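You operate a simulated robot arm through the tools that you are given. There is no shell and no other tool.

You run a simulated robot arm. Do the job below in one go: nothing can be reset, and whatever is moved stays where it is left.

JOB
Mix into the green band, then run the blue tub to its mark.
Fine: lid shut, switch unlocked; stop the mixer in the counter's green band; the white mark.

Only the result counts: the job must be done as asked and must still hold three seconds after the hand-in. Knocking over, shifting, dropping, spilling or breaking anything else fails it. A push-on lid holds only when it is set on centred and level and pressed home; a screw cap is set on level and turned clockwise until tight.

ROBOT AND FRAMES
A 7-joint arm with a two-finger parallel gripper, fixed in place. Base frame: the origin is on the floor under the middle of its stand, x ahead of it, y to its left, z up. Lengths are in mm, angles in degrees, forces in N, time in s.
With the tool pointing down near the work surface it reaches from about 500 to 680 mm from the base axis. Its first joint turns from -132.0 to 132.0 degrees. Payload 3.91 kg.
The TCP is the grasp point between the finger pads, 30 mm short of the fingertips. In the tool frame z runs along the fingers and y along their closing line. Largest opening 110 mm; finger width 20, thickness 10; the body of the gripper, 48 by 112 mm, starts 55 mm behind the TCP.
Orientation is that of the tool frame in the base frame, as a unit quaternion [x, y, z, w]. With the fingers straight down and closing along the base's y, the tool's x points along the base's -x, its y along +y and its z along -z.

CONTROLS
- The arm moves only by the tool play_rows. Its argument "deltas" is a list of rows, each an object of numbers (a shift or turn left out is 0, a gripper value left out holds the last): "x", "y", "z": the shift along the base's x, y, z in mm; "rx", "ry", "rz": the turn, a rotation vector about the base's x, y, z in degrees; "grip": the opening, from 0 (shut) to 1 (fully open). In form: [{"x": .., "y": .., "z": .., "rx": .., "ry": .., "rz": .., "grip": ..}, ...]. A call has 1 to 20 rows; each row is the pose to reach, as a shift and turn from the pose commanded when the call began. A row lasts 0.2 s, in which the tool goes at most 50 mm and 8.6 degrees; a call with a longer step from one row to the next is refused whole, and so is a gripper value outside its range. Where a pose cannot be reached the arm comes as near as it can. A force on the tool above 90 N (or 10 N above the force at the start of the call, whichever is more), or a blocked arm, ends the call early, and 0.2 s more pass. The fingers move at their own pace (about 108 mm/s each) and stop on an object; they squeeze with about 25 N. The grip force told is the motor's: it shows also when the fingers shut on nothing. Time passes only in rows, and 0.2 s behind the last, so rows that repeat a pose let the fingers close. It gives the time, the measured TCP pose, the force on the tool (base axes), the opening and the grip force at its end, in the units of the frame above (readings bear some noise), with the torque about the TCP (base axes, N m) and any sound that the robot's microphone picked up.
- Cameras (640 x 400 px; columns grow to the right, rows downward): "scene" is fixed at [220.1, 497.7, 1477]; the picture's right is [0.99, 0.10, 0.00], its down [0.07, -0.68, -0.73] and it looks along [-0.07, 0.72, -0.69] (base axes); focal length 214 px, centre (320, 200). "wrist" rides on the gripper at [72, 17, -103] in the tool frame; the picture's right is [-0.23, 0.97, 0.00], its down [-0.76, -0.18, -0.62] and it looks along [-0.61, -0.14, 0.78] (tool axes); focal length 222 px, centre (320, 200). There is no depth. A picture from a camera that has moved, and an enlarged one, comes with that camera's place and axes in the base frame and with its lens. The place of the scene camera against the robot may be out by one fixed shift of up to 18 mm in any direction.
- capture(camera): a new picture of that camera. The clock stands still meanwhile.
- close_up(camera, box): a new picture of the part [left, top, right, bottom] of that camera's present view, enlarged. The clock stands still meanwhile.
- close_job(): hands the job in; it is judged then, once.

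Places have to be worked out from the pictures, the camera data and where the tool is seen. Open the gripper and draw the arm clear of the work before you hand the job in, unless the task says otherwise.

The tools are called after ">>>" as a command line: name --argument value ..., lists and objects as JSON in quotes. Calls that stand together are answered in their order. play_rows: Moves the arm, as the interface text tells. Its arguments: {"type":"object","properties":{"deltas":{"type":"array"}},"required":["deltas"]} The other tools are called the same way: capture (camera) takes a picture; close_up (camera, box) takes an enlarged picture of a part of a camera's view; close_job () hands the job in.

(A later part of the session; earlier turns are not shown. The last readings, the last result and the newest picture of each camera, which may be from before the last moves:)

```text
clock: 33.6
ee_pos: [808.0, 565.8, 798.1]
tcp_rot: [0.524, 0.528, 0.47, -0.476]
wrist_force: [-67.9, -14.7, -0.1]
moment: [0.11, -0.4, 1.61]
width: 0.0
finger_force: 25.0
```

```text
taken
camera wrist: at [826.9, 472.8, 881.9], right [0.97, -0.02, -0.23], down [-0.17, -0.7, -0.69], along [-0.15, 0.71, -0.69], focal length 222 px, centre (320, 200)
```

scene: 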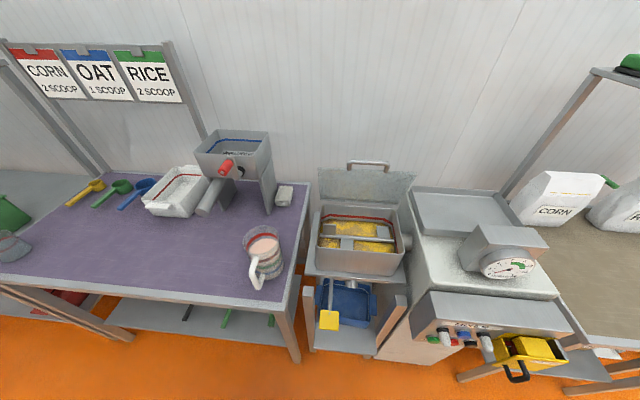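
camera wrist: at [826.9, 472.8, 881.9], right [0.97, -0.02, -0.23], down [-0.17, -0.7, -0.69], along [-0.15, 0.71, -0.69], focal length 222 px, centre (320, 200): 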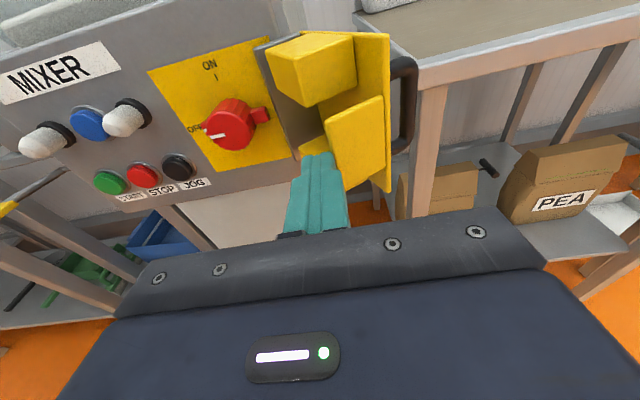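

The push met about 68 N, so the flap is likely at its stop. I'll back off and check where the flap rests.

>>> play_rows --deltas '[{"x": -15}, {"x": -40}, {"x": -65, "y": -20}, {"x": -85, "y": -50, "z": 20}, {"x": -87, "y": -50, "z": 20}]'

>>> capture --camera "wrist"

>>> close_up --camera "wrist" --box '[240, 20, 440, 160]'

```text
clock: 34.8
ee_pos: [726.3, 515.9, 818.2]
tcp_rot: [0.525, 0.525, 0.473, -0.473]
wrist_force: [0.0, -0.1, 0.5]
moment: [0.02, 0.03, 0.0]
width: 0.0
finger_force: 24.7
```

```text
taken
camera wrist: at [743.6, 420.9, 902.1], right [0.97, -0.02, -0.23], down [-0.18, -0.7, -0.69], along [-0.14, 0.71, -0.69], focal length 222 px, centre (320, 200)
```

wrist: 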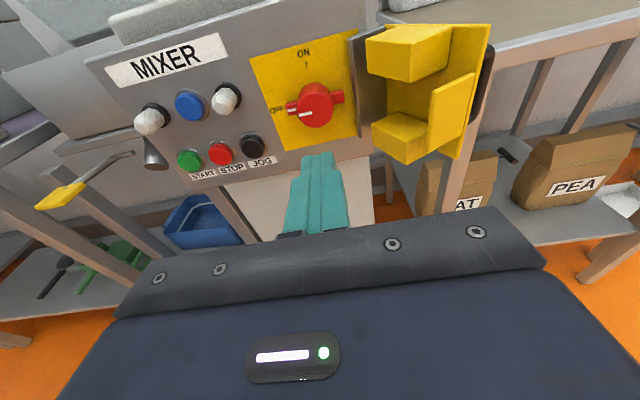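

```text
2.86 times, centred on (340, 90) of wrist
camera zoom: at [743.6, 420.9, 902.1], right [0.97, -0.02, -0.23], down [-0.18, -0.7, -0.69], along [-0.14, 0.71, -0.69], focal length 635 px, centre (263, 514)
```

zoom: 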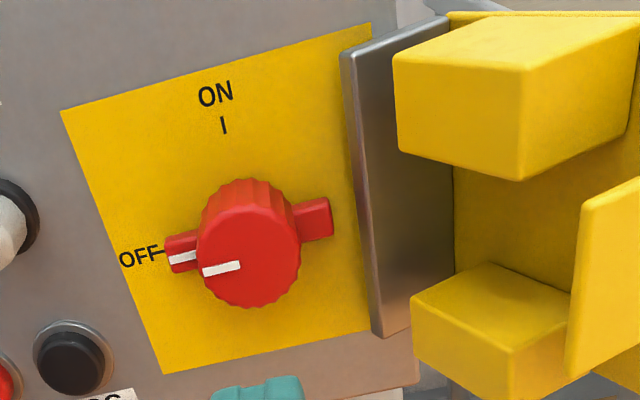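

The flap is well clear now. I'll level the tool, then roll it −90° about its axis (camera to the left side) so the fingers sit above and below the knob.

>>> play_rows --deltas '[{"x": -2, "y": 10, "z": -6, "rx": 3, "grip": 0.6}, {"x": -4, "y": 25, "z": -12, "rx": 6}, {"x": -5, "y": 40, "z": -18, "rx": 6}, {"x": -5, "y": 50, "z": -18, "rx": 6}, {"x": -5, "y": 50, "z": -18, "rx": 6}]'

>>> play_rows --deltas '[{"ry": -8}, {"ry": -16}, {"ry": -24}, {"ry": -32}, {"ry": -40}, {"ry": -48}, {"ry": -56}, {"ry": -64}, {"ry": -72}, {"ry": -80}, {"ry": -88}, {"ry": -90}, {"ry": -90}]'

>>> capture --camera "wrist"

```text
clock: 36.0
ee_pos: [722.8, 567.7, 801.6]
tcp_rot: [0.501, 0.499, 0.501, -0.499]
wrist_force: [0.4, 0.5, 1.3]
moment: [-0.02, 0.03, -0.05]
width: 66.0
finger_force: 0.0
```

```text
clock: 38.8
ee_pos: [723.4, 565.9, 802.1]
tcp_rot: [0.0, 0.707, 0.707, 0.001]
wrist_force: [-0.2, 1.6, -0.8]
moment: [0.02, 0.0, -0.03]
width: 66.3
finger_force: 0.1
```

```text
taken
camera wrist: at [651.2, 463.2, 817.8], right [0.23, 0.0, 0.97], down [0.76, -0.62, -0.18], along [0.61, 0.78, -0.14], focal length 222 px, centre (320, 200)
```

wrist: 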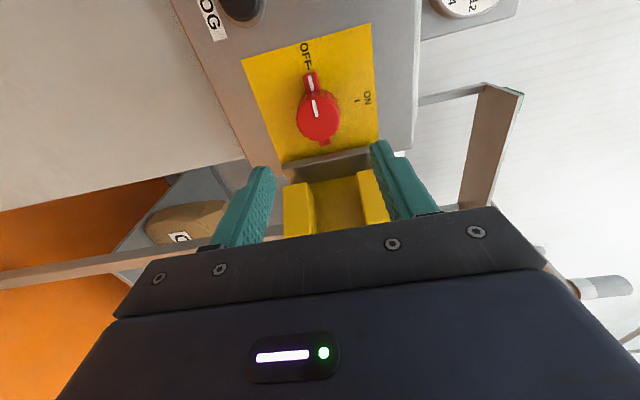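

Fingers are now above and below the knob. A closer picture to check centring before I advance.

>>> close_up --camera "wrist" --box '[240, 40, 400, 200]'

```text
2.50 times, centred on (320, 120) of wrist
camera zoom: at [651.2, 463.2, 817.8], right [0.23, 0.0, 0.97], down [0.76, -0.62, -0.18], along [0.61, 0.78, -0.14], focal length 555 px, centre (320, 400)
```

zoom: 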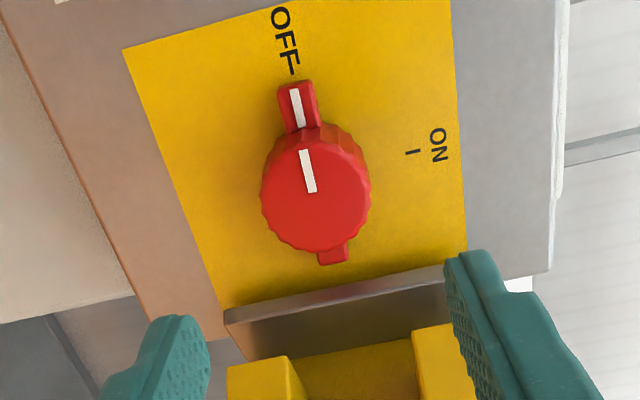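

Knob axis at (720, 673, 800); the TCP is about 3 mm right and 2 mm high of it. I'll correct and advance so the fingers straddle the knob.

>>> play_rows --deltas '[{"x": -3, "y": 15, "z": -2}, {"x": -3, "y": 35, "z": -2}, {"x": -3, "y": 55, "z": -2}, {"x": -3, "y": 70, "z": -2}, {"x": -3, "y": 82, "z": -2}, {"x": -3, "y": 92, "z": -2}, {"x": -3, "y": 97, "z": -2}, {"x": -3, "y": 97, "z": -2}]'

>>> close_up --camera "wrist" --box '[200, 60, 440, 240]'

```text
clock: 40.6
ee_pos: [720.2, 663.1, 797.5]
tcp_rot: [0.0, 0.707, 0.707, 0.0]
wrist_force: [0.9, 0.0, 0.2]
moment: [-0.02, 0.01, 0.03]
width: 65.8
finger_force: 0.0
```

```text
2.22 times, centred on (320, 150) of wrist
camera zoom: at [648.1, 559.9, 815.4], right [0.23, 0.0, 0.97], down [0.76, -0.62, -0.18], along [0.61, 0.78, -0.14], focal length 494 px, centre (320, 311)
```

zoom: 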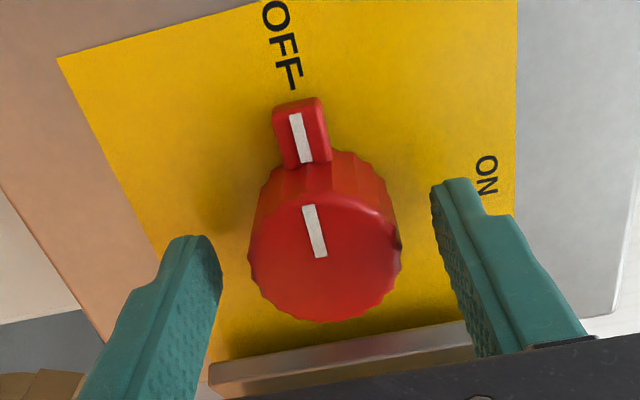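

The fingers straddle the knob, which is about 2 mm above my axis. I'll adjust up 2 mm and close.

>>> play_rows --deltas '[{"z": 2, "grip": 0.5}, {"z": 2, "grip": 0.35}, {"z": 2, "grip": 0.2}, {"z": 2, "grip": 0.2}, {"z": 2, "grip": 0.2}]'

```text
clock: 41.8
ee_pos: [720.9, 661.1, 800.0]
tcp_rot: [0.001, 0.708, 0.706, 0.0]
wrist_force: [-0.9, 2.9, -10.4]
moment: [0.27, 0.0, -0.25]
width: 41.5
finger_force: 45.0
```

Gripped at 41.5 mm, matching the knob. Now I turn it 90° clockwise (+ry) to ON.

>>> play_rows --deltas '[{"ry": 7.5}, {"ry": 15}, {"ry": 22.5}, {"ry": 30}, {"ry": 37.5}, {"ry": 45}, {"ry": 52.5}, {"ry": 60}, {"ry": 67.5}, {"ry": 75}, {"ry": 82.5}, {"ry": 90}, {"ry": 90}]'

>>> close_up --camera "wrist" --box '[200, 40, 440, 220]'

```text
clock: 44.6
ee_pos: [719.7, 663.2, 800.8]
tcp_rot: [-0.5, -0.5, -0.499, 0.501]
wrist_force: [-12.7, -14.6, -21.5]
moment: [-0.71, -0.22, -0.16]
width: 41.6
finger_force: 45.2
```

```text
2.22 times, centred on (320, 130) of wrist
camera zoom: at [737.7, 561.0, 872.9], right [0.97, 0.0, -0.23], down [-0.18, -0.62, -0.76], along [-0.14, 0.78, -0.61], focal length 494 px, centre (320, 356)
```

zoom: 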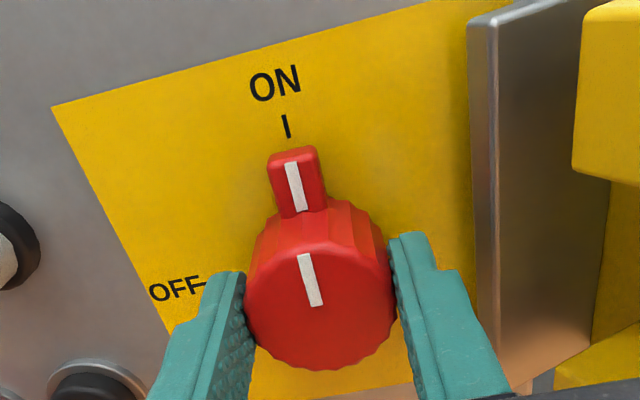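

The knob now points at ON. I'll release it and back straight out.

>>> play_rows --deltas '[{"grip": 0.5}, {"grip": 0.6}, {"grip": 0.6}, {"y": -20}, {"y": -50}, {"y": -80}, {"y": -120}, {"y": -150}, {"y": -150}]'

>>> capture --camera "wrist"

>>> close_up --camera "wrist" --box '[100, 20, 440, 200]'

```text
clock: 46.6
ee_pos: [718.3, 512.6, 803.3]
tcp_rot: [0.5, 0.5, 0.5, -0.5]
wrist_force: [-0.5, -0.3, 0.3]
moment: [0.0, -0.02, 0.02]
width: 65.9
finger_force: 0.1
```

```text
taken
camera wrist: at [736.2, 410.5, 875.6], right [0.97, 0.0, -0.23], down [-0.18, -0.62, -0.76], along [-0.14, 0.78, -0.61], focal length 222 px, centre (320, 200)
```

wrist: 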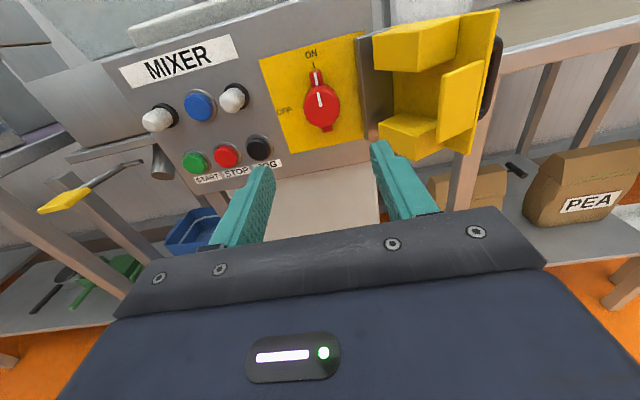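

```text
1.88 times, centred on (270, 110) of wrist
camera zoom: at [736.2, 410.5, 875.6], right [0.97, 0.0, -0.23], down [-0.18, -0.62, -0.76], along [-0.14, 0.78, -0.61], focal length 418 px, centre (414, 369)
```

zoom: 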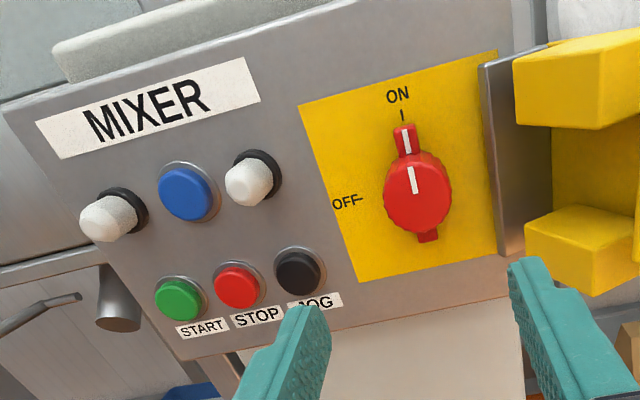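

Switch is ON. Next the lid: I'll climb and move left to face the open lid.

>>> play_rows --deltas '[{"x": -30, "y": -10, "z": 30}, {"x": -60, "y": -20, "z": 60}, {"x": -90, "y": -30, "z": 90}, {"x": -120, "y": -40, "z": 120}, {"x": -150, "y": -50, "z": 150}, {"x": -180, "y": -60, "z": 180}, {"x": -210, "y": -70, "z": 210}, {"x": -240, "y": -80, "z": 240}, {"x": -270, "y": -90, "z": 270}, {"x": -300, "y": -95, "z": 300}, {"x": -330, "y": -100, "z": 330}, {"x": -360, "y": -100, "z": 360}, {"x": -380, "y": -100, "z": 380}, {"x": -380, "y": -100, "z": 380}]'

>>> capture --camera "wrist"

>>> capture --camera "scene"

```text
clock: 49.6
ee_pos: [346.9, 422.3, 1186.9]
tcp_rot: [0.5, 0.5, 0.5, -0.5]
wrist_force: [-0.2, 0.5, 1.2]
moment: [0.04, -0.01, -0.01]
width: 66.0
finger_force: 0.1
out of reach, approached as far as the arm can: row 12, 13, 14
```

```text
taken
camera wrist: at [362.8, 318.8, 1259.2], right [0.97, 0.0, -0.23], down [-0.18, -0.62, -0.76], along [-0.14, 0.78, -0.61], focal length 222 px, centre (320, 200)
```

wrist: 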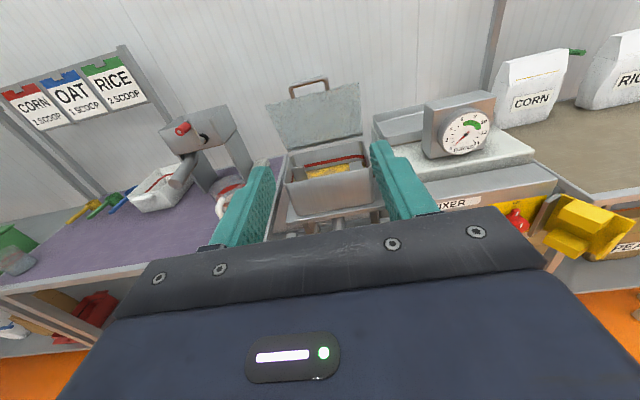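

```text
taken
```

scene: 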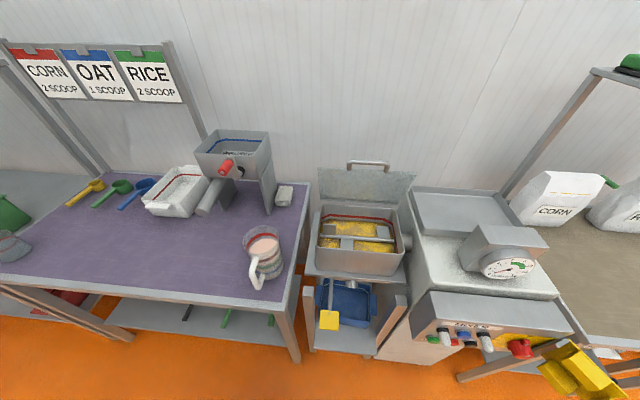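

Good view of the lid. Enlarging it in both cameras.

>>> close_up --camera "wrist" --box '[250, 60, 410, 220]'

>>> close_up --camera "scene" --box '[300, 150, 430, 280]'

```text
2.50 times, centred on (330, 140) of wrist
camera zoom: at [362.8, 318.8, 1259.2], right [0.97, 0.0, -0.23], down [-0.18, -0.62, -0.76], along [-0.14, 0.78, -0.61], focal length 555 px, centre (295, 350)
```

zoom: 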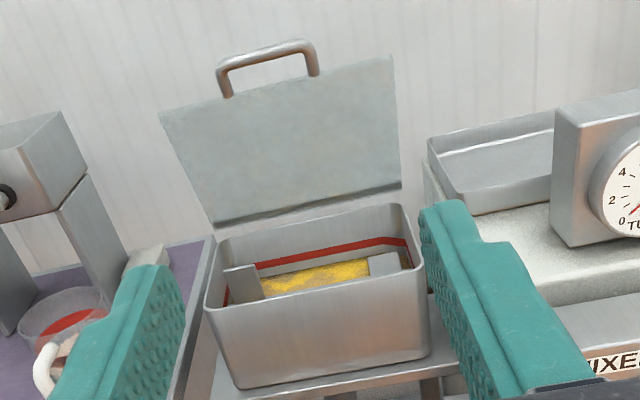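

```text
3.08 times, centred on (365, 215) of scene
camera zoom: at [220.1, 497.7, 1477.0], right [0.99, 0.1, 0.0], down [0.07, -0.68, -0.73], along [-0.07, 0.72, -0.69], focal length 660 px, centre (182, 154)
```

zoom: 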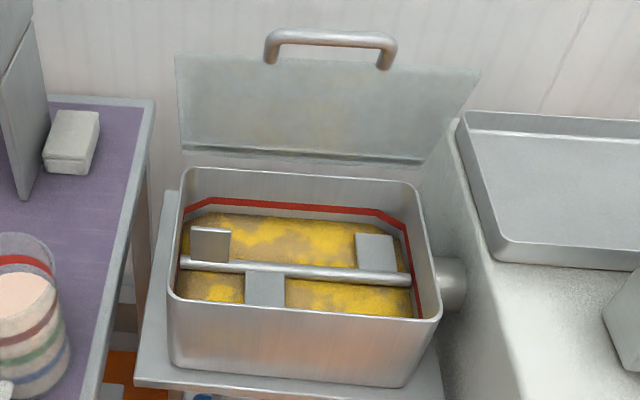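

The lid's handle bar is around (303, 1013, 1143), hinge line near y≈1081, z≈920, and the tub rim at z≈900 (y 893–1055). I'll roll the tool so the fingers close vertically, and move forward for a closer look at the bar.

>>> play_rows --deltas '[{"y": 15, "ry": -7.5}, {"y": 30, "ry": -15}, {"y": 50, "ry": -22.5}, {"y": 70, "ry": -30}, {"y": 90, "ry": -37.5}, {"y": 110, "ry": -45}, {"y": 130, "ry": -52.5}, {"y": 150, "ry": -60}, {"y": 170, "ry": -67.5}, {"y": 190, "ry": -75}, {"y": 200, "ry": -82.5}, {"y": 210, "ry": -90}, {"y": 210, "ry": -90}]'

>>> capture --camera "wrist"

>>> capture --camera "scene"

```text
clock: 52.4
ee_pos: [345.2, 632.7, 1187.4]
tcp_rot: [-0.001, 0.708, 0.707, 0.001]
wrist_force: [0.6, 0.0, 0.5]
moment: [-0.01, -0.02, 0.0]
width: 66.1
finger_force: 0.0
```

```text
taken
camera wrist: at [273.7, 530.0, 1204.4], right [0.23, 0.0, 0.97], down [0.76, -0.62, -0.18], along [0.61, 0.78, -0.14], focal length 222 px, centre (320, 200)
```

wrist: 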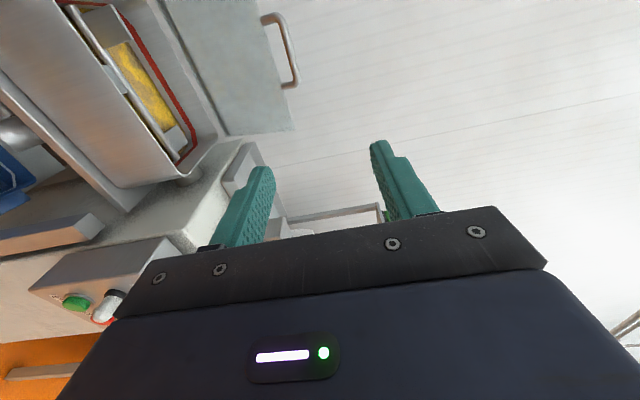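

```text
taken
```

scene: 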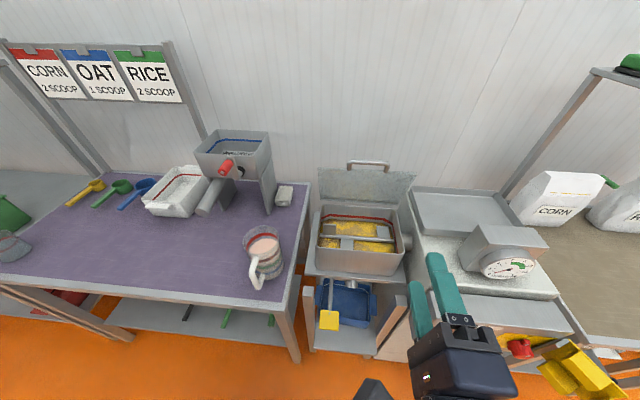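

The hand is visible in the scene now, which helps. I'll enlarge the lid handle from here, then shift sideways for a good stereo baseline.

>>> close_up --camera "wrist" --box '[200, 0, 340, 140]'

>>> close_up --camera "scene" --box '[390, 240, 530, 400]'

```text
2.86 times, centred on (270, 70) of wrist
camera zoom: at [273.7, 530.0, 1204.4], right [0.23, 0.0, 0.97], down [0.76, -0.62, -0.18], along [0.61, 0.78, -0.14], focal length 635 px, centre (463, 571)
```

zoom: 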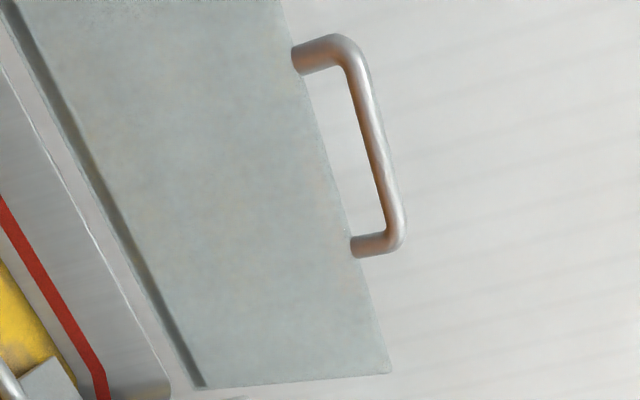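

```text
2.50 times, centred on (460, 320) of scene
camera zoom: at [220.1, 497.7, 1477.0], right [0.99, 0.1, 0.0], down [0.07, -0.68, -0.73], along [-0.07, 0.72, -0.69], focal length 536 px, centre (-30, -100)
```

zoom: 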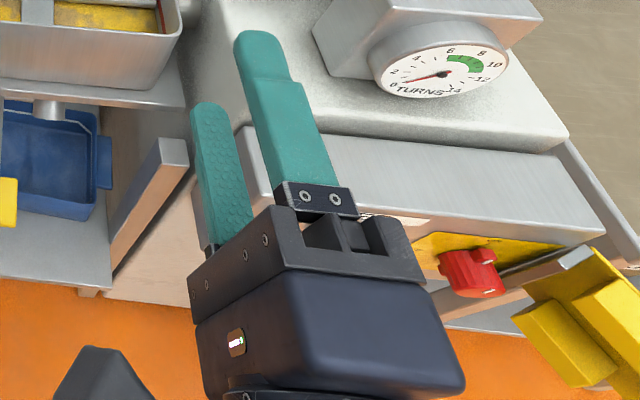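

Stereo now gives the bar at about (302, 1026, 1141). I'll line up with it at y≈855 and look again from closer.

>>> play_rows --deltas '[{"x": -10, "y": 30, "z": -8}, {"x": -20, "y": 65, "z": -16}, {"x": -30, "y": 100, "z": -26}, {"x": -38, "y": 135, "z": -36}, {"x": -43, "y": 170, "z": -46}, {"x": -43, "y": 200, "z": -46}, {"x": -43, "y": 220, "z": -46}, {"x": -43, "y": 220, "z": -46}]'

>>> capture --camera "wrist"

>>> close_up --camera "wrist" --box '[180, 40, 400, 240]'

>>> close_up --camera "scene" --box '[290, 140, 440, 290]'

```text
clock: 54.2
ee_pos: [301.5, 855.1, 1142.3]
tcp_rot: [-0.001, 0.707, 0.707, 0.0]
wrist_force: [0.1, 0.2, 0.6]
moment: [0.01, -0.04, -0.02]
width: 66.0
finger_force: 0.1
```

```text
taken
camera wrist: at [229.5, 751.7, 1158.6], right [0.23, 0.0, 0.97], down [0.76, -0.62, -0.18], along [0.61, 0.78, -0.14], focal length 222 px, centre (320, 200)
```

wrist: 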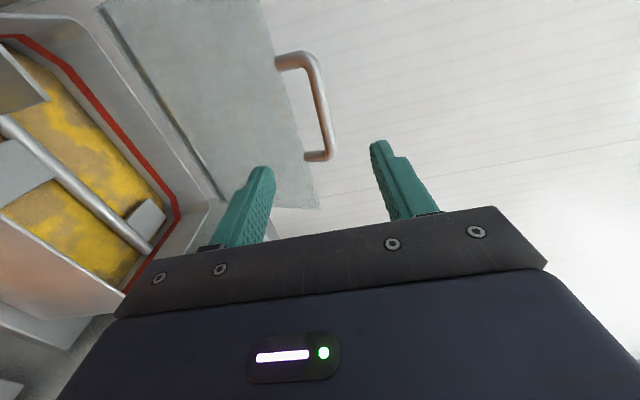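

```text
2.00 times, centred on (290, 140) of wrist
camera zoom: at [229.5, 751.7, 1158.6], right [0.23, 0.0, 0.97], down [0.76, -0.62, -0.18], along [0.61, 0.78, -0.14], focal length 444 px, centre (380, 320)
```

zoom: 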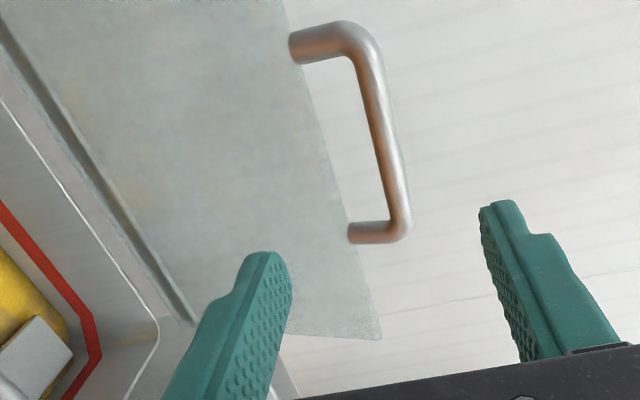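

```text
2.67 times, centred on (365, 215) of scene
camera zoom: at [220.1, 497.7, 1477.0], right [0.99, 0.1, 0.0], down [0.07, -0.68, -0.73], along [-0.07, 0.72, -0.69], focal length 572 px, centre (200, 160)
```

zoom: 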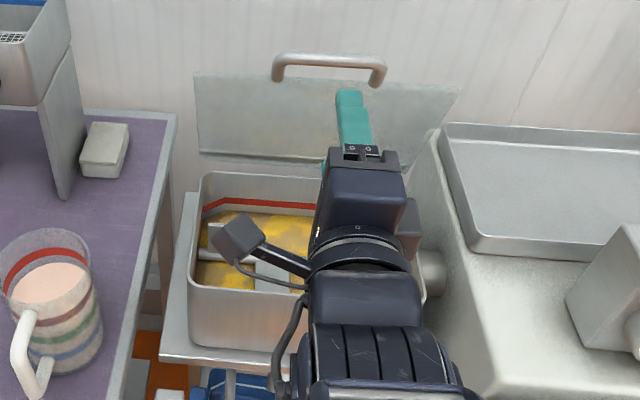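

Bar: x from 259 to 361, y≈1014, z≈1145; the lid edge is ~37 mm below it. I'll narrow the fingers to ~36 mm so the lower finger passes through the loop, and advance part way to verify.

>>> play_rows --deltas '[{"grip": 0.4}, {"x": 2, "y": 25, "z": 1, "grip": 0.33}, {"x": 4, "y": 55, "z": 3}, {"x": 4, "y": 85, "z": 3}, {"x": 4, "y": 105, "z": 3}, {"x": 4, "y": 105, "z": 3}]'

>>> capture --camera "wrist"

>>> close_up --camera "wrist" --box '[200, 80, 440, 260]'

```text
clock: 55.6
ee_pos: [305.3, 957.3, 1142.6]
tcp_rot: [0.0, 0.707, 0.707, 0.0]
wrist_force: [-0.3, 0.3, 0.5]
moment: [-0.02, -0.03, 0.01]
width: 36.2
finger_force: 0.1
```

```text
taken
camera wrist: at [233.8, 855.0, 1160.1], right [0.23, 0.0, 0.97], down [0.76, -0.62, -0.18], along [0.61, 0.78, -0.14], focal length 222 px, centre (320, 200)
```

wrist: 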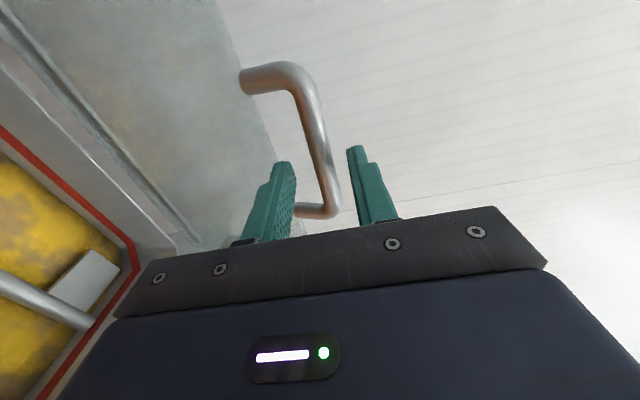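

```text
2.22 times, centred on (320, 170) of wrist
camera zoom: at [233.8, 855.0, 1160.1], right [0.23, 0.0, 0.97], down [0.76, -0.62, -0.18], along [0.61, 0.78, -0.14], focal length 494 px, centre (320, 267)
```

zoom: 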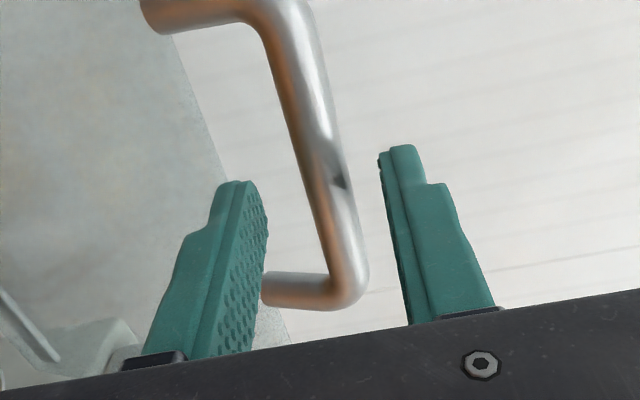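

Re-triangulating the bar's ends across three views puts the bar at y≈985, z≈1145, centred between my fingertips. I'll advance 18 mm and close on it.

>>> play_rows --deltas '[{"y": 6, "z": 1}, {"y": 12, "z": 1}, {"y": 18, "z": 1}, {"y": 20, "z": 1}, {"y": 20, "z": 1, "grip": 0.2}, {"y": 20, "z": 1, "grip": 0.05}, {"y": 20, "z": 1, "grip": 0.05}, {"y": 20, "z": 1, "grip": 0.05}]'

>>> close_up --camera "wrist" --box '[200, 80, 440, 260]'

```text
clock: 57.4
ee_pos: [306.8, 976.7, 1145.0]
tcp_rot: [0.0, 0.707, 0.707, 0.0]
wrist_force: [0.4, -0.8, -1.3]
moment: [-0.04, 0.6, -0.13]
width: 13.7
finger_force: 44.8
```

```text
2.22 times, centred on (320, 170) of wrist
camera zoom: at [234.5, 874.6, 1161.7], right [0.23, 0.0, 0.97], down [0.76, -0.62, -0.18], along [0.61, 0.78, -0.14], focal length 494 px, centre (320, 267)
```

zoom: 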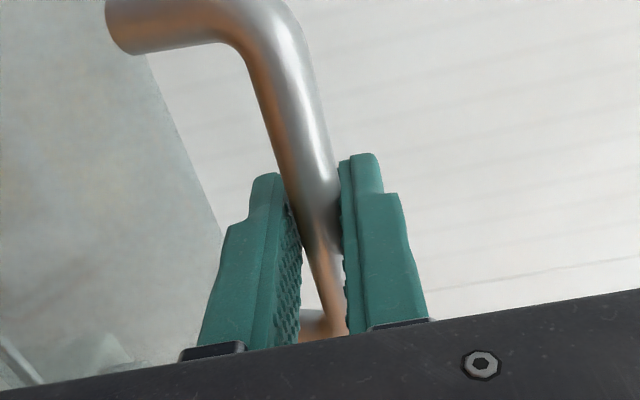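

Gripped the 14 mm bar. The hinge works out near y≈1067, z≈928 (radius ≈232). I'll start pulling along that arc gently and check the force.

>>> play_rows --deltas '[{"y": -5, "z": -2}, {"y": -10, "z": -4}, {"y": -16, "z": -6.7}, {"y": -22, "z": -9.5}, {"y": -28, "z": -12.8}, {"y": -34, "z": -16.1}, {"y": -34, "z": -16.1}]'

>>> capture --camera "wrist"

>>> close_up --camera "scene" --box '[290, 140, 440, 290]'

```text
clock: 59.0
ee_pos: [307.3, 942.7, 1130.8]
tcp_rot: [-0.001, 0.707, 0.707, 0.0]
wrist_force: [0.9, -1.7, 3.6]
moment: [0.03, 0.55, 0.27]
width: 13.8
finger_force: 45.0
```

```text
taken
camera wrist: at [234.5, 841.0, 1147.0], right [0.23, 0.0, 0.97], down [0.76, -0.62, -0.18], along [0.61, 0.78, -0.14], focal length 222 px, centre (320, 200)
```

wrist: 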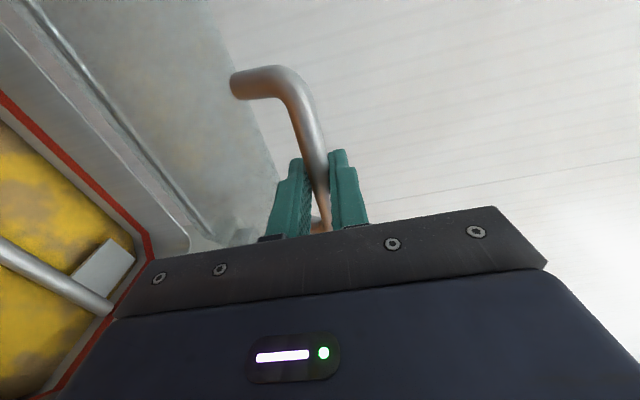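

```text
2.67 times, centred on (365, 215) of scene
camera zoom: at [220.1, 497.7, 1477.0], right [0.99, 0.1, 0.0], down [0.07, -0.68, -0.73], along [-0.07, 0.72, -0.69], focal length 572 px, centre (200, 160)
```

zoom: 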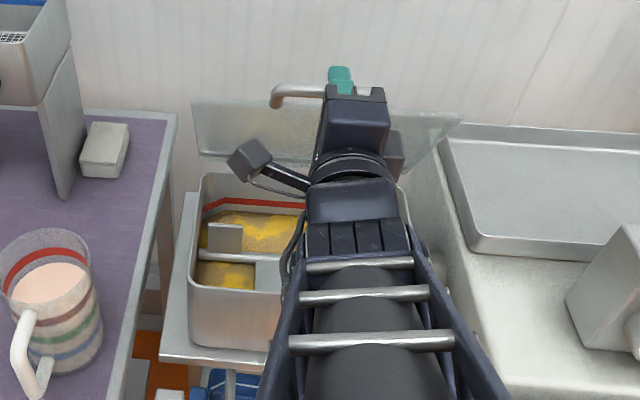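

The lid follows with almost no resistance. Continuing along the arc.

>>> play_rows --deltas '[{"y": -8.7, "z": -5.3}, {"y": -17.1, "z": -10.9}, {"y": -25.2, "z": -16.9}, {"y": -33.1, "z": -23.2}, {"y": -40.7, "z": -29.9}, {"y": -48, "z": -36.9}, {"y": -55, "z": -44.2}, {"y": -61.7, "z": -51.8}, {"y": -68, "z": -59.7}, {"y": -74, "z": -67.8}, {"y": -79.6, "z": -76.2}, {"y": -84.9, "z": -84.9}, {"y": -84.9, "z": -84.9}]'

>>> capture --camera "wrist"

>>> close_up --camera "scene" --box '[290, 140, 440, 290]'

```text
clock: 61.8
ee_pos: [306.8, 855.8, 1044.3]
tcp_rot: [0.0, 0.707, 0.707, 0.001]
wrist_force: [-8.8, -22.6, 12.2]
moment: [0.07, 0.52, 0.6]
width: 13.6
finger_force: 44.5
```

```text
taken
camera wrist: at [234.9, 754.4, 1060.7], right [0.23, 0.0, 0.97], down [0.76, -0.62, -0.18], along [0.61, 0.78, -0.14], focal length 222 px, centre (320, 200)
```

wrist: 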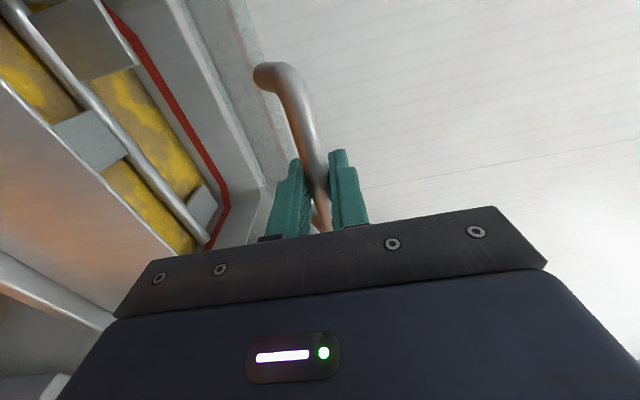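

```text
2.67 times, centred on (365, 215) of scene
camera zoom: at [220.1, 497.7, 1477.0], right [0.99, 0.1, 0.0], down [0.07, -0.68, -0.73], along [-0.07, 0.72, -0.69], focal length 572 px, centre (200, 160)
```

zoom: 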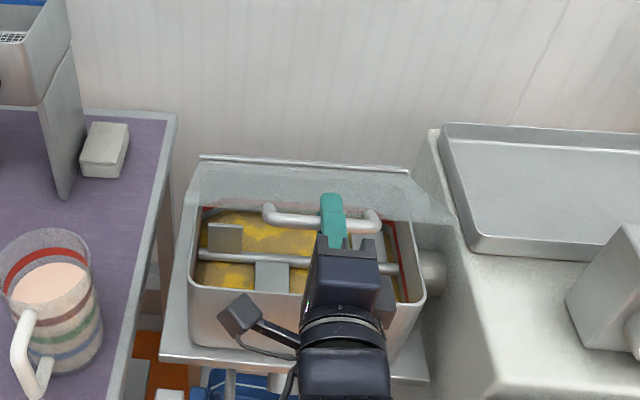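

The lid (clear panel) is about half-way down. The force shows the true arc is a few mm further out, so I'll widen slightly and continue down.

>>> play_rows --deltas '[{"y": -4, "z": -3}, {"y": -8, "z": -9}, {"y": -13, "z": -17}, {"y": -17, "z": -26}, {"y": -21, "z": -35.5}, {"y": -24.5, "z": -45.5}, {"y": -27.5, "z": -55.5}, {"y": -27.5, "z": -55.5}]'

>>> capture --camera "wrist"

>>> close_up --camera "scene" --box '[290, 140, 440, 290]'

```text
clock: 63.6
ee_pos: [307.6, 830.9, 988.1]
tcp_rot: [-0.001, 0.707, 0.708, -0.001]
wrist_force: [-7.1, 5.9, -3.4]
moment: [-0.02, 0.29, -0.36]
width: 13.7
finger_force: 45.0
```

```text
taken
camera wrist: at [235.1, 728.2, 1004.6], right [0.23, 0.0, 0.97], down [0.76, -0.62, -0.18], along [0.61, 0.78, -0.14], focal length 222 px, centre (320, 200)
```

wrist: 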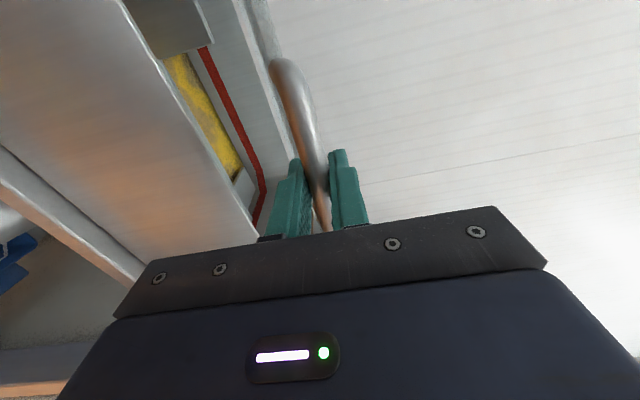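

```text
2.67 times, centred on (365, 215) of scene
camera zoom: at [220.1, 497.7, 1477.0], right [0.99, 0.1, 0.0], down [0.07, -0.68, -0.73], along [-0.07, 0.72, -0.69], focal length 572 px, centre (200, 160)
```

zoom: 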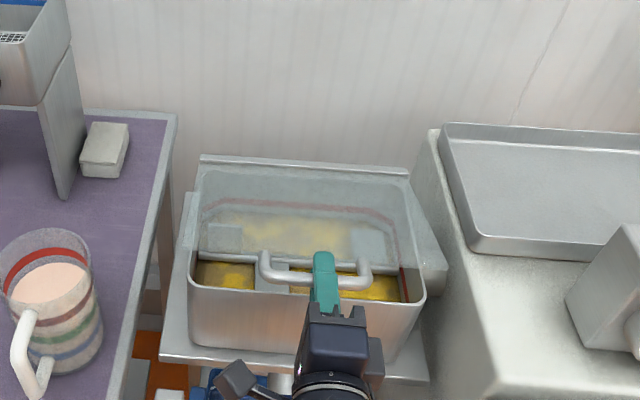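

About 15° remain. I'll bring it down further, watching for the contact force when the lid meets the rim.

>>> play_rows --deltas '[{"y": -2.5, "z": -10}, {"y": -4.4, "z": -20}, {"y": -6, "z": -30}, {"y": -7, "z": -40}, {"y": -7, "z": -40}]'

>>> close_up --camera "scene" --box '[290, 140, 440, 290]'

>>> capture --camera "wrist"

```text
clock: 64.8
ee_pos: [309.2, 824.5, 947.9]
tcp_rot: [0.0, 0.708, 0.707, 0.0]
wrist_force: [-12.8, -21.2, -1.3]
moment: [-0.05, 0.05, 0.26]
width: 13.6
finger_force: 45.1
```

```text
2.67 times, centred on (365, 215) of scene
camera zoom: at [220.1, 497.7, 1477.0], right [0.99, 0.1, 0.0], down [0.07, -0.68, -0.73], along [-0.07, 0.72, -0.69], focal length 572 px, centre (200, 160)
```

zoom: 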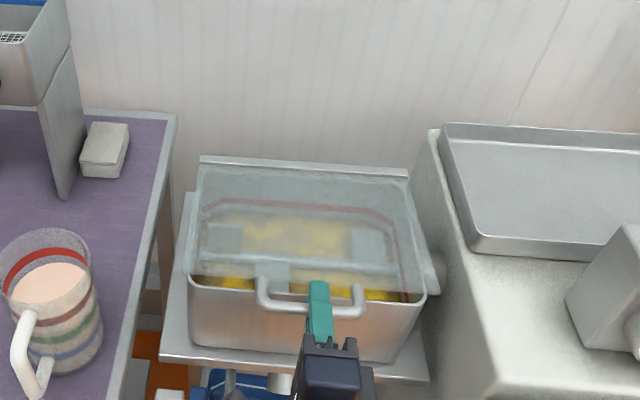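

```text
taken
camera wrist: at [235.8, 721.6, 964.5], right [0.23, 0.0, 0.97], down [0.76, -0.62, -0.18], along [0.61, 0.78, -0.14], focal length 222 px, centre (320, 200)
```

wrist: 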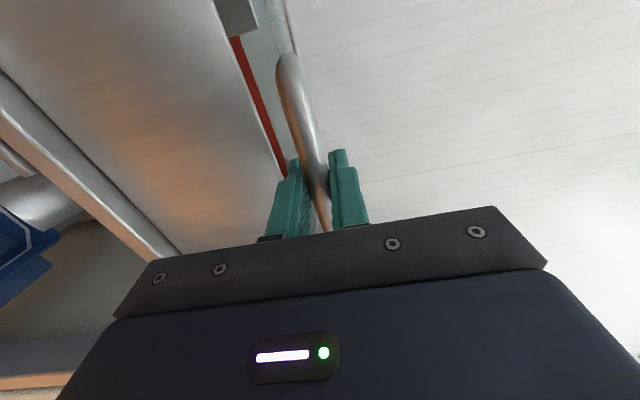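

Nearly closed; continuing down with a slight outward correction until the rim stops it.

>>> play_rows --deltas '[{"y": -2, "z": -4}, {"y": -3, "z": -9}, {"y": -3.5, "z": -14}, {"y": -4, "z": -19}, {"y": -4, "z": -23}, {"y": -4, "z": -26}, {"y": -4, "z": -26}]'

>>> close_up --camera "scene" --box '[290, 140, 440, 290]'

>>> capture --camera "wrist"

```text
clock: 66.4
ee_pos: [308.9, 820.9, 921.8]
tcp_rot: [0.001, 0.707, 0.707, 0.0]
wrist_force: [-3.3, 24.3, -0.7]
moment: [0.03, 0.05, -0.49]
width: 13.6
finger_force: 45.3
```

```text
2.67 times, centred on (365, 215) of scene
camera zoom: at [220.1, 497.7, 1477.0], right [0.99, 0.1, 0.0], down [0.07, -0.68, -0.73], along [-0.07, 0.72, -0.69], focal length 572 px, centre (200, 160)
```

zoom: 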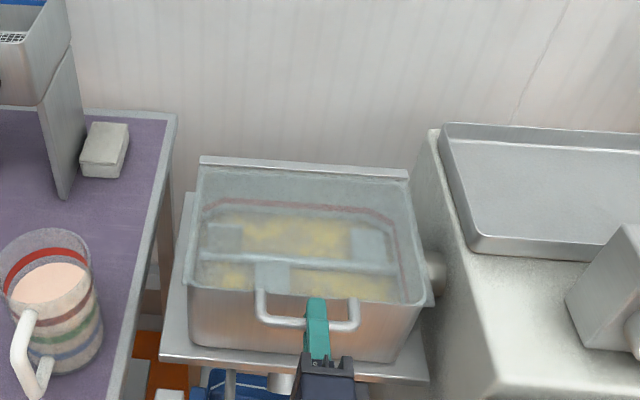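

```text
taken
camera wrist: at [236.2, 717.8, 938.9], right [0.23, 0.0, 0.97], down [0.76, -0.62, -0.18], along [0.61, 0.78, -0.14], focal length 222 px, centre (320, 200)
```

wrist: 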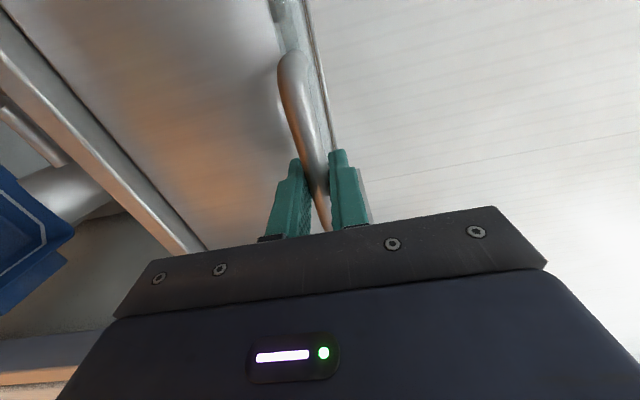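

The lid is nearly on the rim. I'll take it down in small steps until the vertical force rises.

>>> play_rows --deltas '[{"y": 1, "z": -3}, {"y": 1.5, "z": -6}, {"y": 1.5, "z": -9}, {"y": 1.5, "z": -9}]'

>>> close_up --camera "wrist" --box '[200, 0, 440, 240]'

>>> close_up --camera "scene" --box '[320, 210, 410, 270]'

```text
clock: 67.4
ee_pos: [308.0, 820.3, 919.9]
tcp_rot: [0.0, 0.703, 0.712, 0.001]
wrist_force: [2.0, -26.1, 69.7]
moment: [0.55, 0.12, 0.41]
width: 13.7
finger_force: 44.9
```

```text
1.67 times, centred on (320, 120) of wrist
camera zoom: at [236.3, 718.9, 934.9], right [0.23, -0.01, 0.97], down [0.76, -0.62, -0.18], along [0.61, 0.78, -0.13], focal length 370 px, centre (320, 333)
```

zoom: 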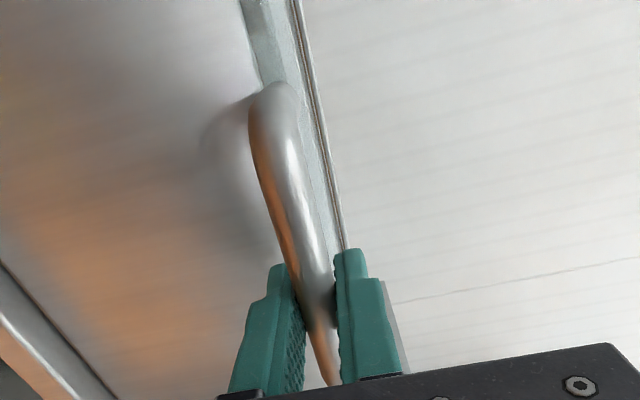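

```text
6.67 times, centred on (365, 240) of scene
camera zoom: at [220.1, 497.7, 1477.0], right [0.99, 0.1, 0.0], down [0.07, -0.68, -0.73], along [-0.07, 0.72, -0.69], focal length 1430 px, centre (20, -67)
```

zoom: 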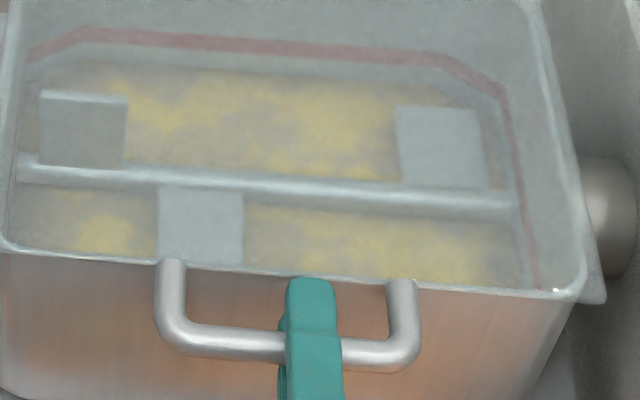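

The lid sits on the rim with 70 N reaction — shut. I'll relieve the push, open the fingers, and back out along −y.

>>> play_rows --deltas '[{"z": 4}, {"z": 6}, {"z": 6, "grip": 0.2}, {"z": 6, "grip": 0.36}, {"z": 6, "grip": 0.36}, {"y": -15, "z": 6}, {"y": -40, "z": 6}, {"y": -80, "z": 6}, {"y": -120, "z": 6}, {"y": -120, "z": 6}]'

>>> capture --camera "wrist"

>>> close_up --camera "scene" --box '[290, 140, 440, 290]'

```text
clock: 69.6
ee_pos: [308.9, 702.3, 916.3]
tcp_rot: [0.001, 0.707, 0.707, 0.001]
wrist_force: [-0.9, -0.7, -0.5]
moment: [-0.03, -0.03, -0.02]
width: 39.8
finger_force: 0.0
```

```text
taken
camera wrist: at [236.1, 600.4, 932.9], right [0.23, 0.0, 0.97], down [0.76, -0.62, -0.18], along [0.61, 0.78, -0.14], focal length 222 px, centre (320, 200)
```

wrist: 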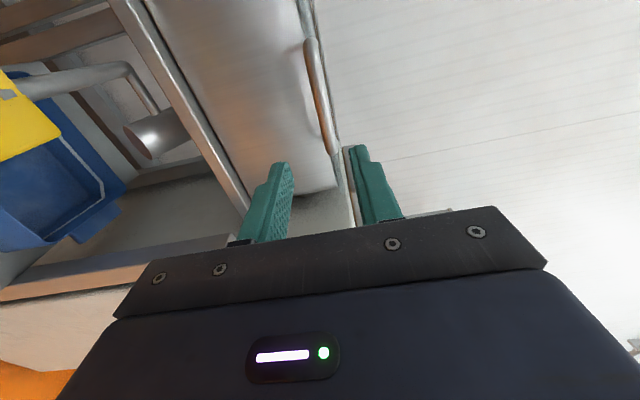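

```text
2.67 times, centred on (365, 215) of scene
camera zoom: at [220.1, 497.7, 1477.0], right [0.99, 0.1, 0.0], down [0.07, -0.68, -0.73], along [-0.07, 0.72, -0.69], focal length 572 px, centre (200, 160)
```

zoom: 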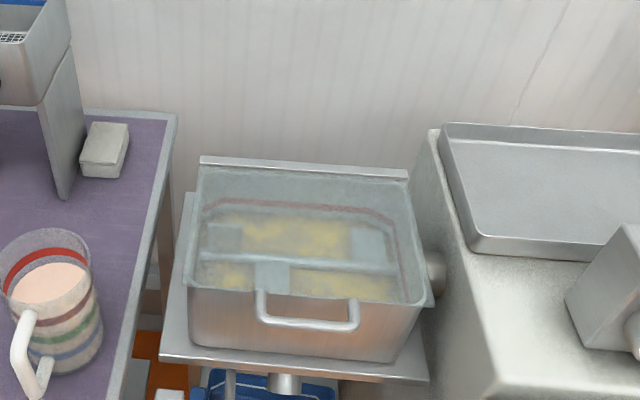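

The lid is shut and stays. Now I'll close the fingers, roll the camera back to the top and move in front of the START button at about (519, 705, 752).

>>> play_rows --deltas '[{"y": -30, "z": -10, "ry": 7.5, "grip": 0.1}, {"x": 15, "y": -60, "z": -25, "ry": 15, "grip": 0.0}, {"x": 35, "y": -85, "z": -40, "ry": 22.5}, {"x": 55, "y": -102, "z": -55, "ry": 30}, {"x": 75, "y": -102, "z": -70, "ry": 37.5}, {"x": 95, "y": -102, "z": -85, "ry": 45}, {"x": 115, "y": -102, "z": -100, "ry": 52.5}, {"x": 135, "y": -102, "z": -115, "ry": 60}, {"x": 155, "y": -102, "z": -130, "ry": 67.5}, {"x": 175, "y": -102, "z": -145, "ry": 75}, {"x": 195, "y": -102, "z": -155, "ry": 82.5}, {"x": 210, "y": -102, "z": -164, "ry": 90}, {"x": 210, "y": -102, "z": -164, "ry": 90}]'

>>> capture --camera "wrist"

>>> capture --camera "scene"

```text
clock: 72.4
ee_pos: [518.6, 602.1, 756.1]
tcp_rot: [0.5, 0.5, 0.5, -0.5]
wrist_force: [0.1, -0.8, -0.1]
moment: [0.0, -0.02, -0.01]
width: 0.0
finger_force: 25.4
```

```text
taken
camera wrist: at [536.1, 499.0, 828.4], right [0.97, 0.0, -0.23], down [-0.18, -0.62, -0.76], along [-0.14, 0.78, -0.61], focal length 222 px, centre (320, 200)
```

wrist: 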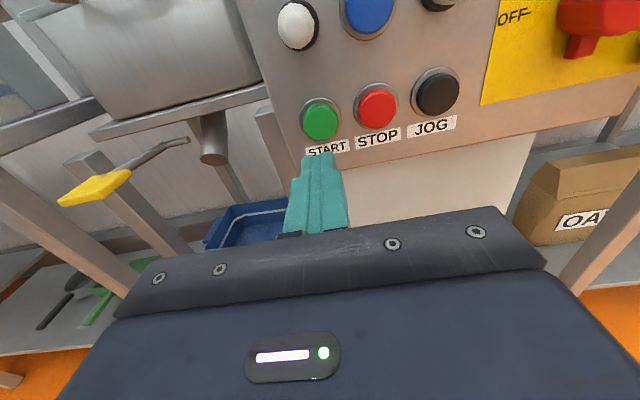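

```text
taken
```

scene: 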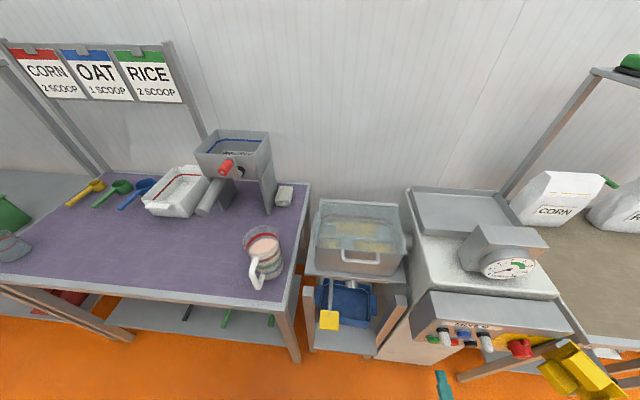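

Both the panel and the dial are visible. Enlarging the buttons to aim precisely.

>>> close_up --camera "wrist" --box '[260, 60, 480, 200]'

>>> close_up --camera "scene" --box '[470, 240, 550, 290]'

```text
2.86 times, centred on (370, 130) of wrist
camera zoom: at [536.1, 499.0, 828.4], right [0.97, 0.0, -0.23], down [-0.18, -0.62, -0.76], along [-0.14, 0.78, -0.61], focal length 635 px, centre (177, 400)
```

zoom: 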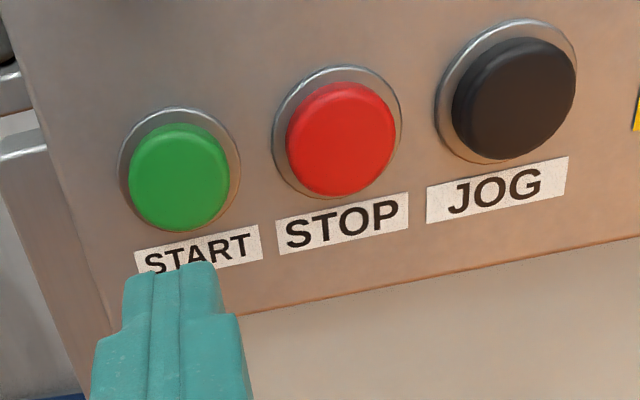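

```text
8.00 times, centred on (510, 265) of scene
camera zoom: at [220.1, 497.7, 1477.0], right [0.99, 0.1, 0.0], down [0.07, -0.68, -0.73], along [-0.07, 0.72, -0.69], focal length 1716 px, centre (-1200, -320)
```

zoom: 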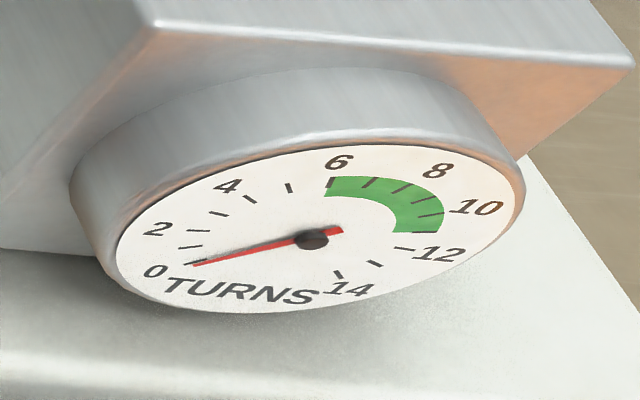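

Green band spans about 6 to 11 turns. START is at (521, ~700, 758), STOP at (572, ~700, 758). I'll pre-approach START to a small gap.

>>> play_rows --deltas '[{"x": 1.5, "y": 20, "z": 2}, {"x": 1.5, "y": 40, "z": 2}, {"x": 1.5, "y": 54, "z": 2}, {"x": 1.5, "y": 54, "z": 2}]'

>>> close_up --camera "wrist" --box '[220, 60, 480, 220]'

```text
clock: 73.4
ee_pos: [520.8, 654.0, 758.2]
tcp_rot: [0.499, 0.501, 0.499, -0.501]
wrist_force: [0.3, -1.2, -0.3]
moment: [0.02, 0.02, 0.01]
width: 0.0
finger_force: 25.1
```

```text
2.46 times, centred on (350, 140) of wrist
camera zoom: at [536.9, 552.2, 831.1], right [0.97, 0.0, -0.23], down [-0.18, -0.62, -0.76], along [-0.14, 0.78, -0.61], focal length 547 px, centre (246, 348)
```

zoom: 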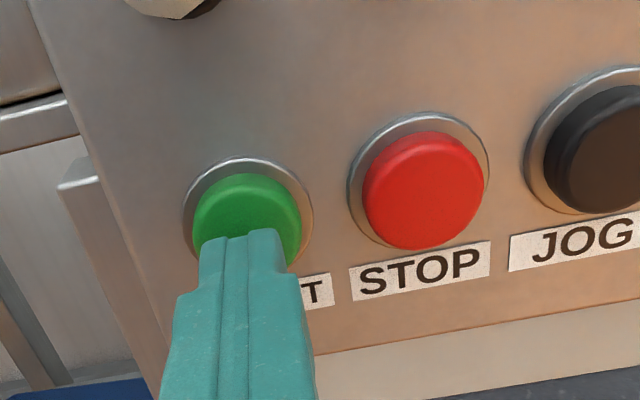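

The button face is at y≈705, about 20 mm ahead of the fingertips. I'll press START and return, sliding over to hover in front of STOP in the same call.

>>> play_rows --deltas '[{"y": 10}, {"y": 18}, {"y": 23}, {"y": 27}, {"y": 29}, {"y": 29}, {"y": 15}, {"x": 25, "y": 0}, {"x": 51, "y": 0}]'

>>> close_up --camera "scene" --box '[470, 240, 550, 290]'

>>> close_up --camera "wrist" --box '[220, 60, 480, 220]'

```text
clock: 74.4
ee_pos: [519.3, 675.4, 757.4]
tcp_rot: [0.5, 0.499, 0.501, -0.5]
wrist_force: [-8.5, -43.4, 17.3]
moment: [0.52, 0.01, 0.29]
width: 0.0
finger_force: 25.0
heard: click
stopped in row 4: the force on the tool passed its limit at 105 N (the readings are from after the stop); the commanded pose is now the measured one
```

```text
8.00 times, centred on (510, 265) of scene
camera zoom: at [220.1, 497.7, 1477.0], right [0.99, 0.1, 0.0], down [0.07, -0.68, -0.73], along [-0.07, 0.72, -0.69], focal length 1716 px, centre (-1200, -320)
```

zoom: 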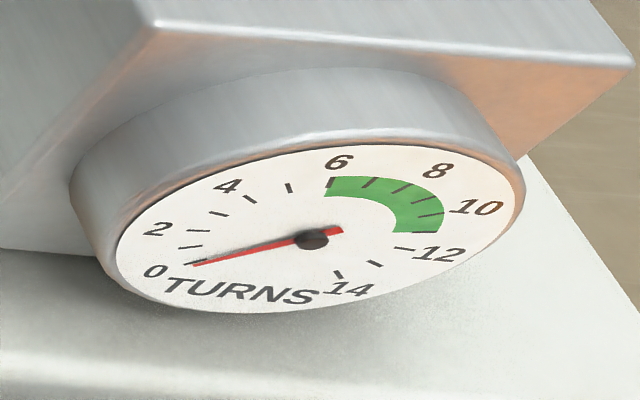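

```text
2.46 times, centred on (350, 140) of wrist
camera zoom: at [537.6, 572.3, 830.0], right [0.97, 0.0, -0.23], down [-0.18, -0.62, -0.76], along [-0.14, 0.78, -0.61], focal length 547 px, centre (246, 348)
```

zoom: 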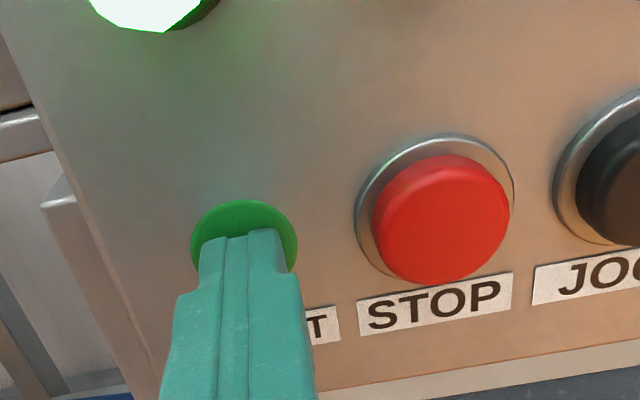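

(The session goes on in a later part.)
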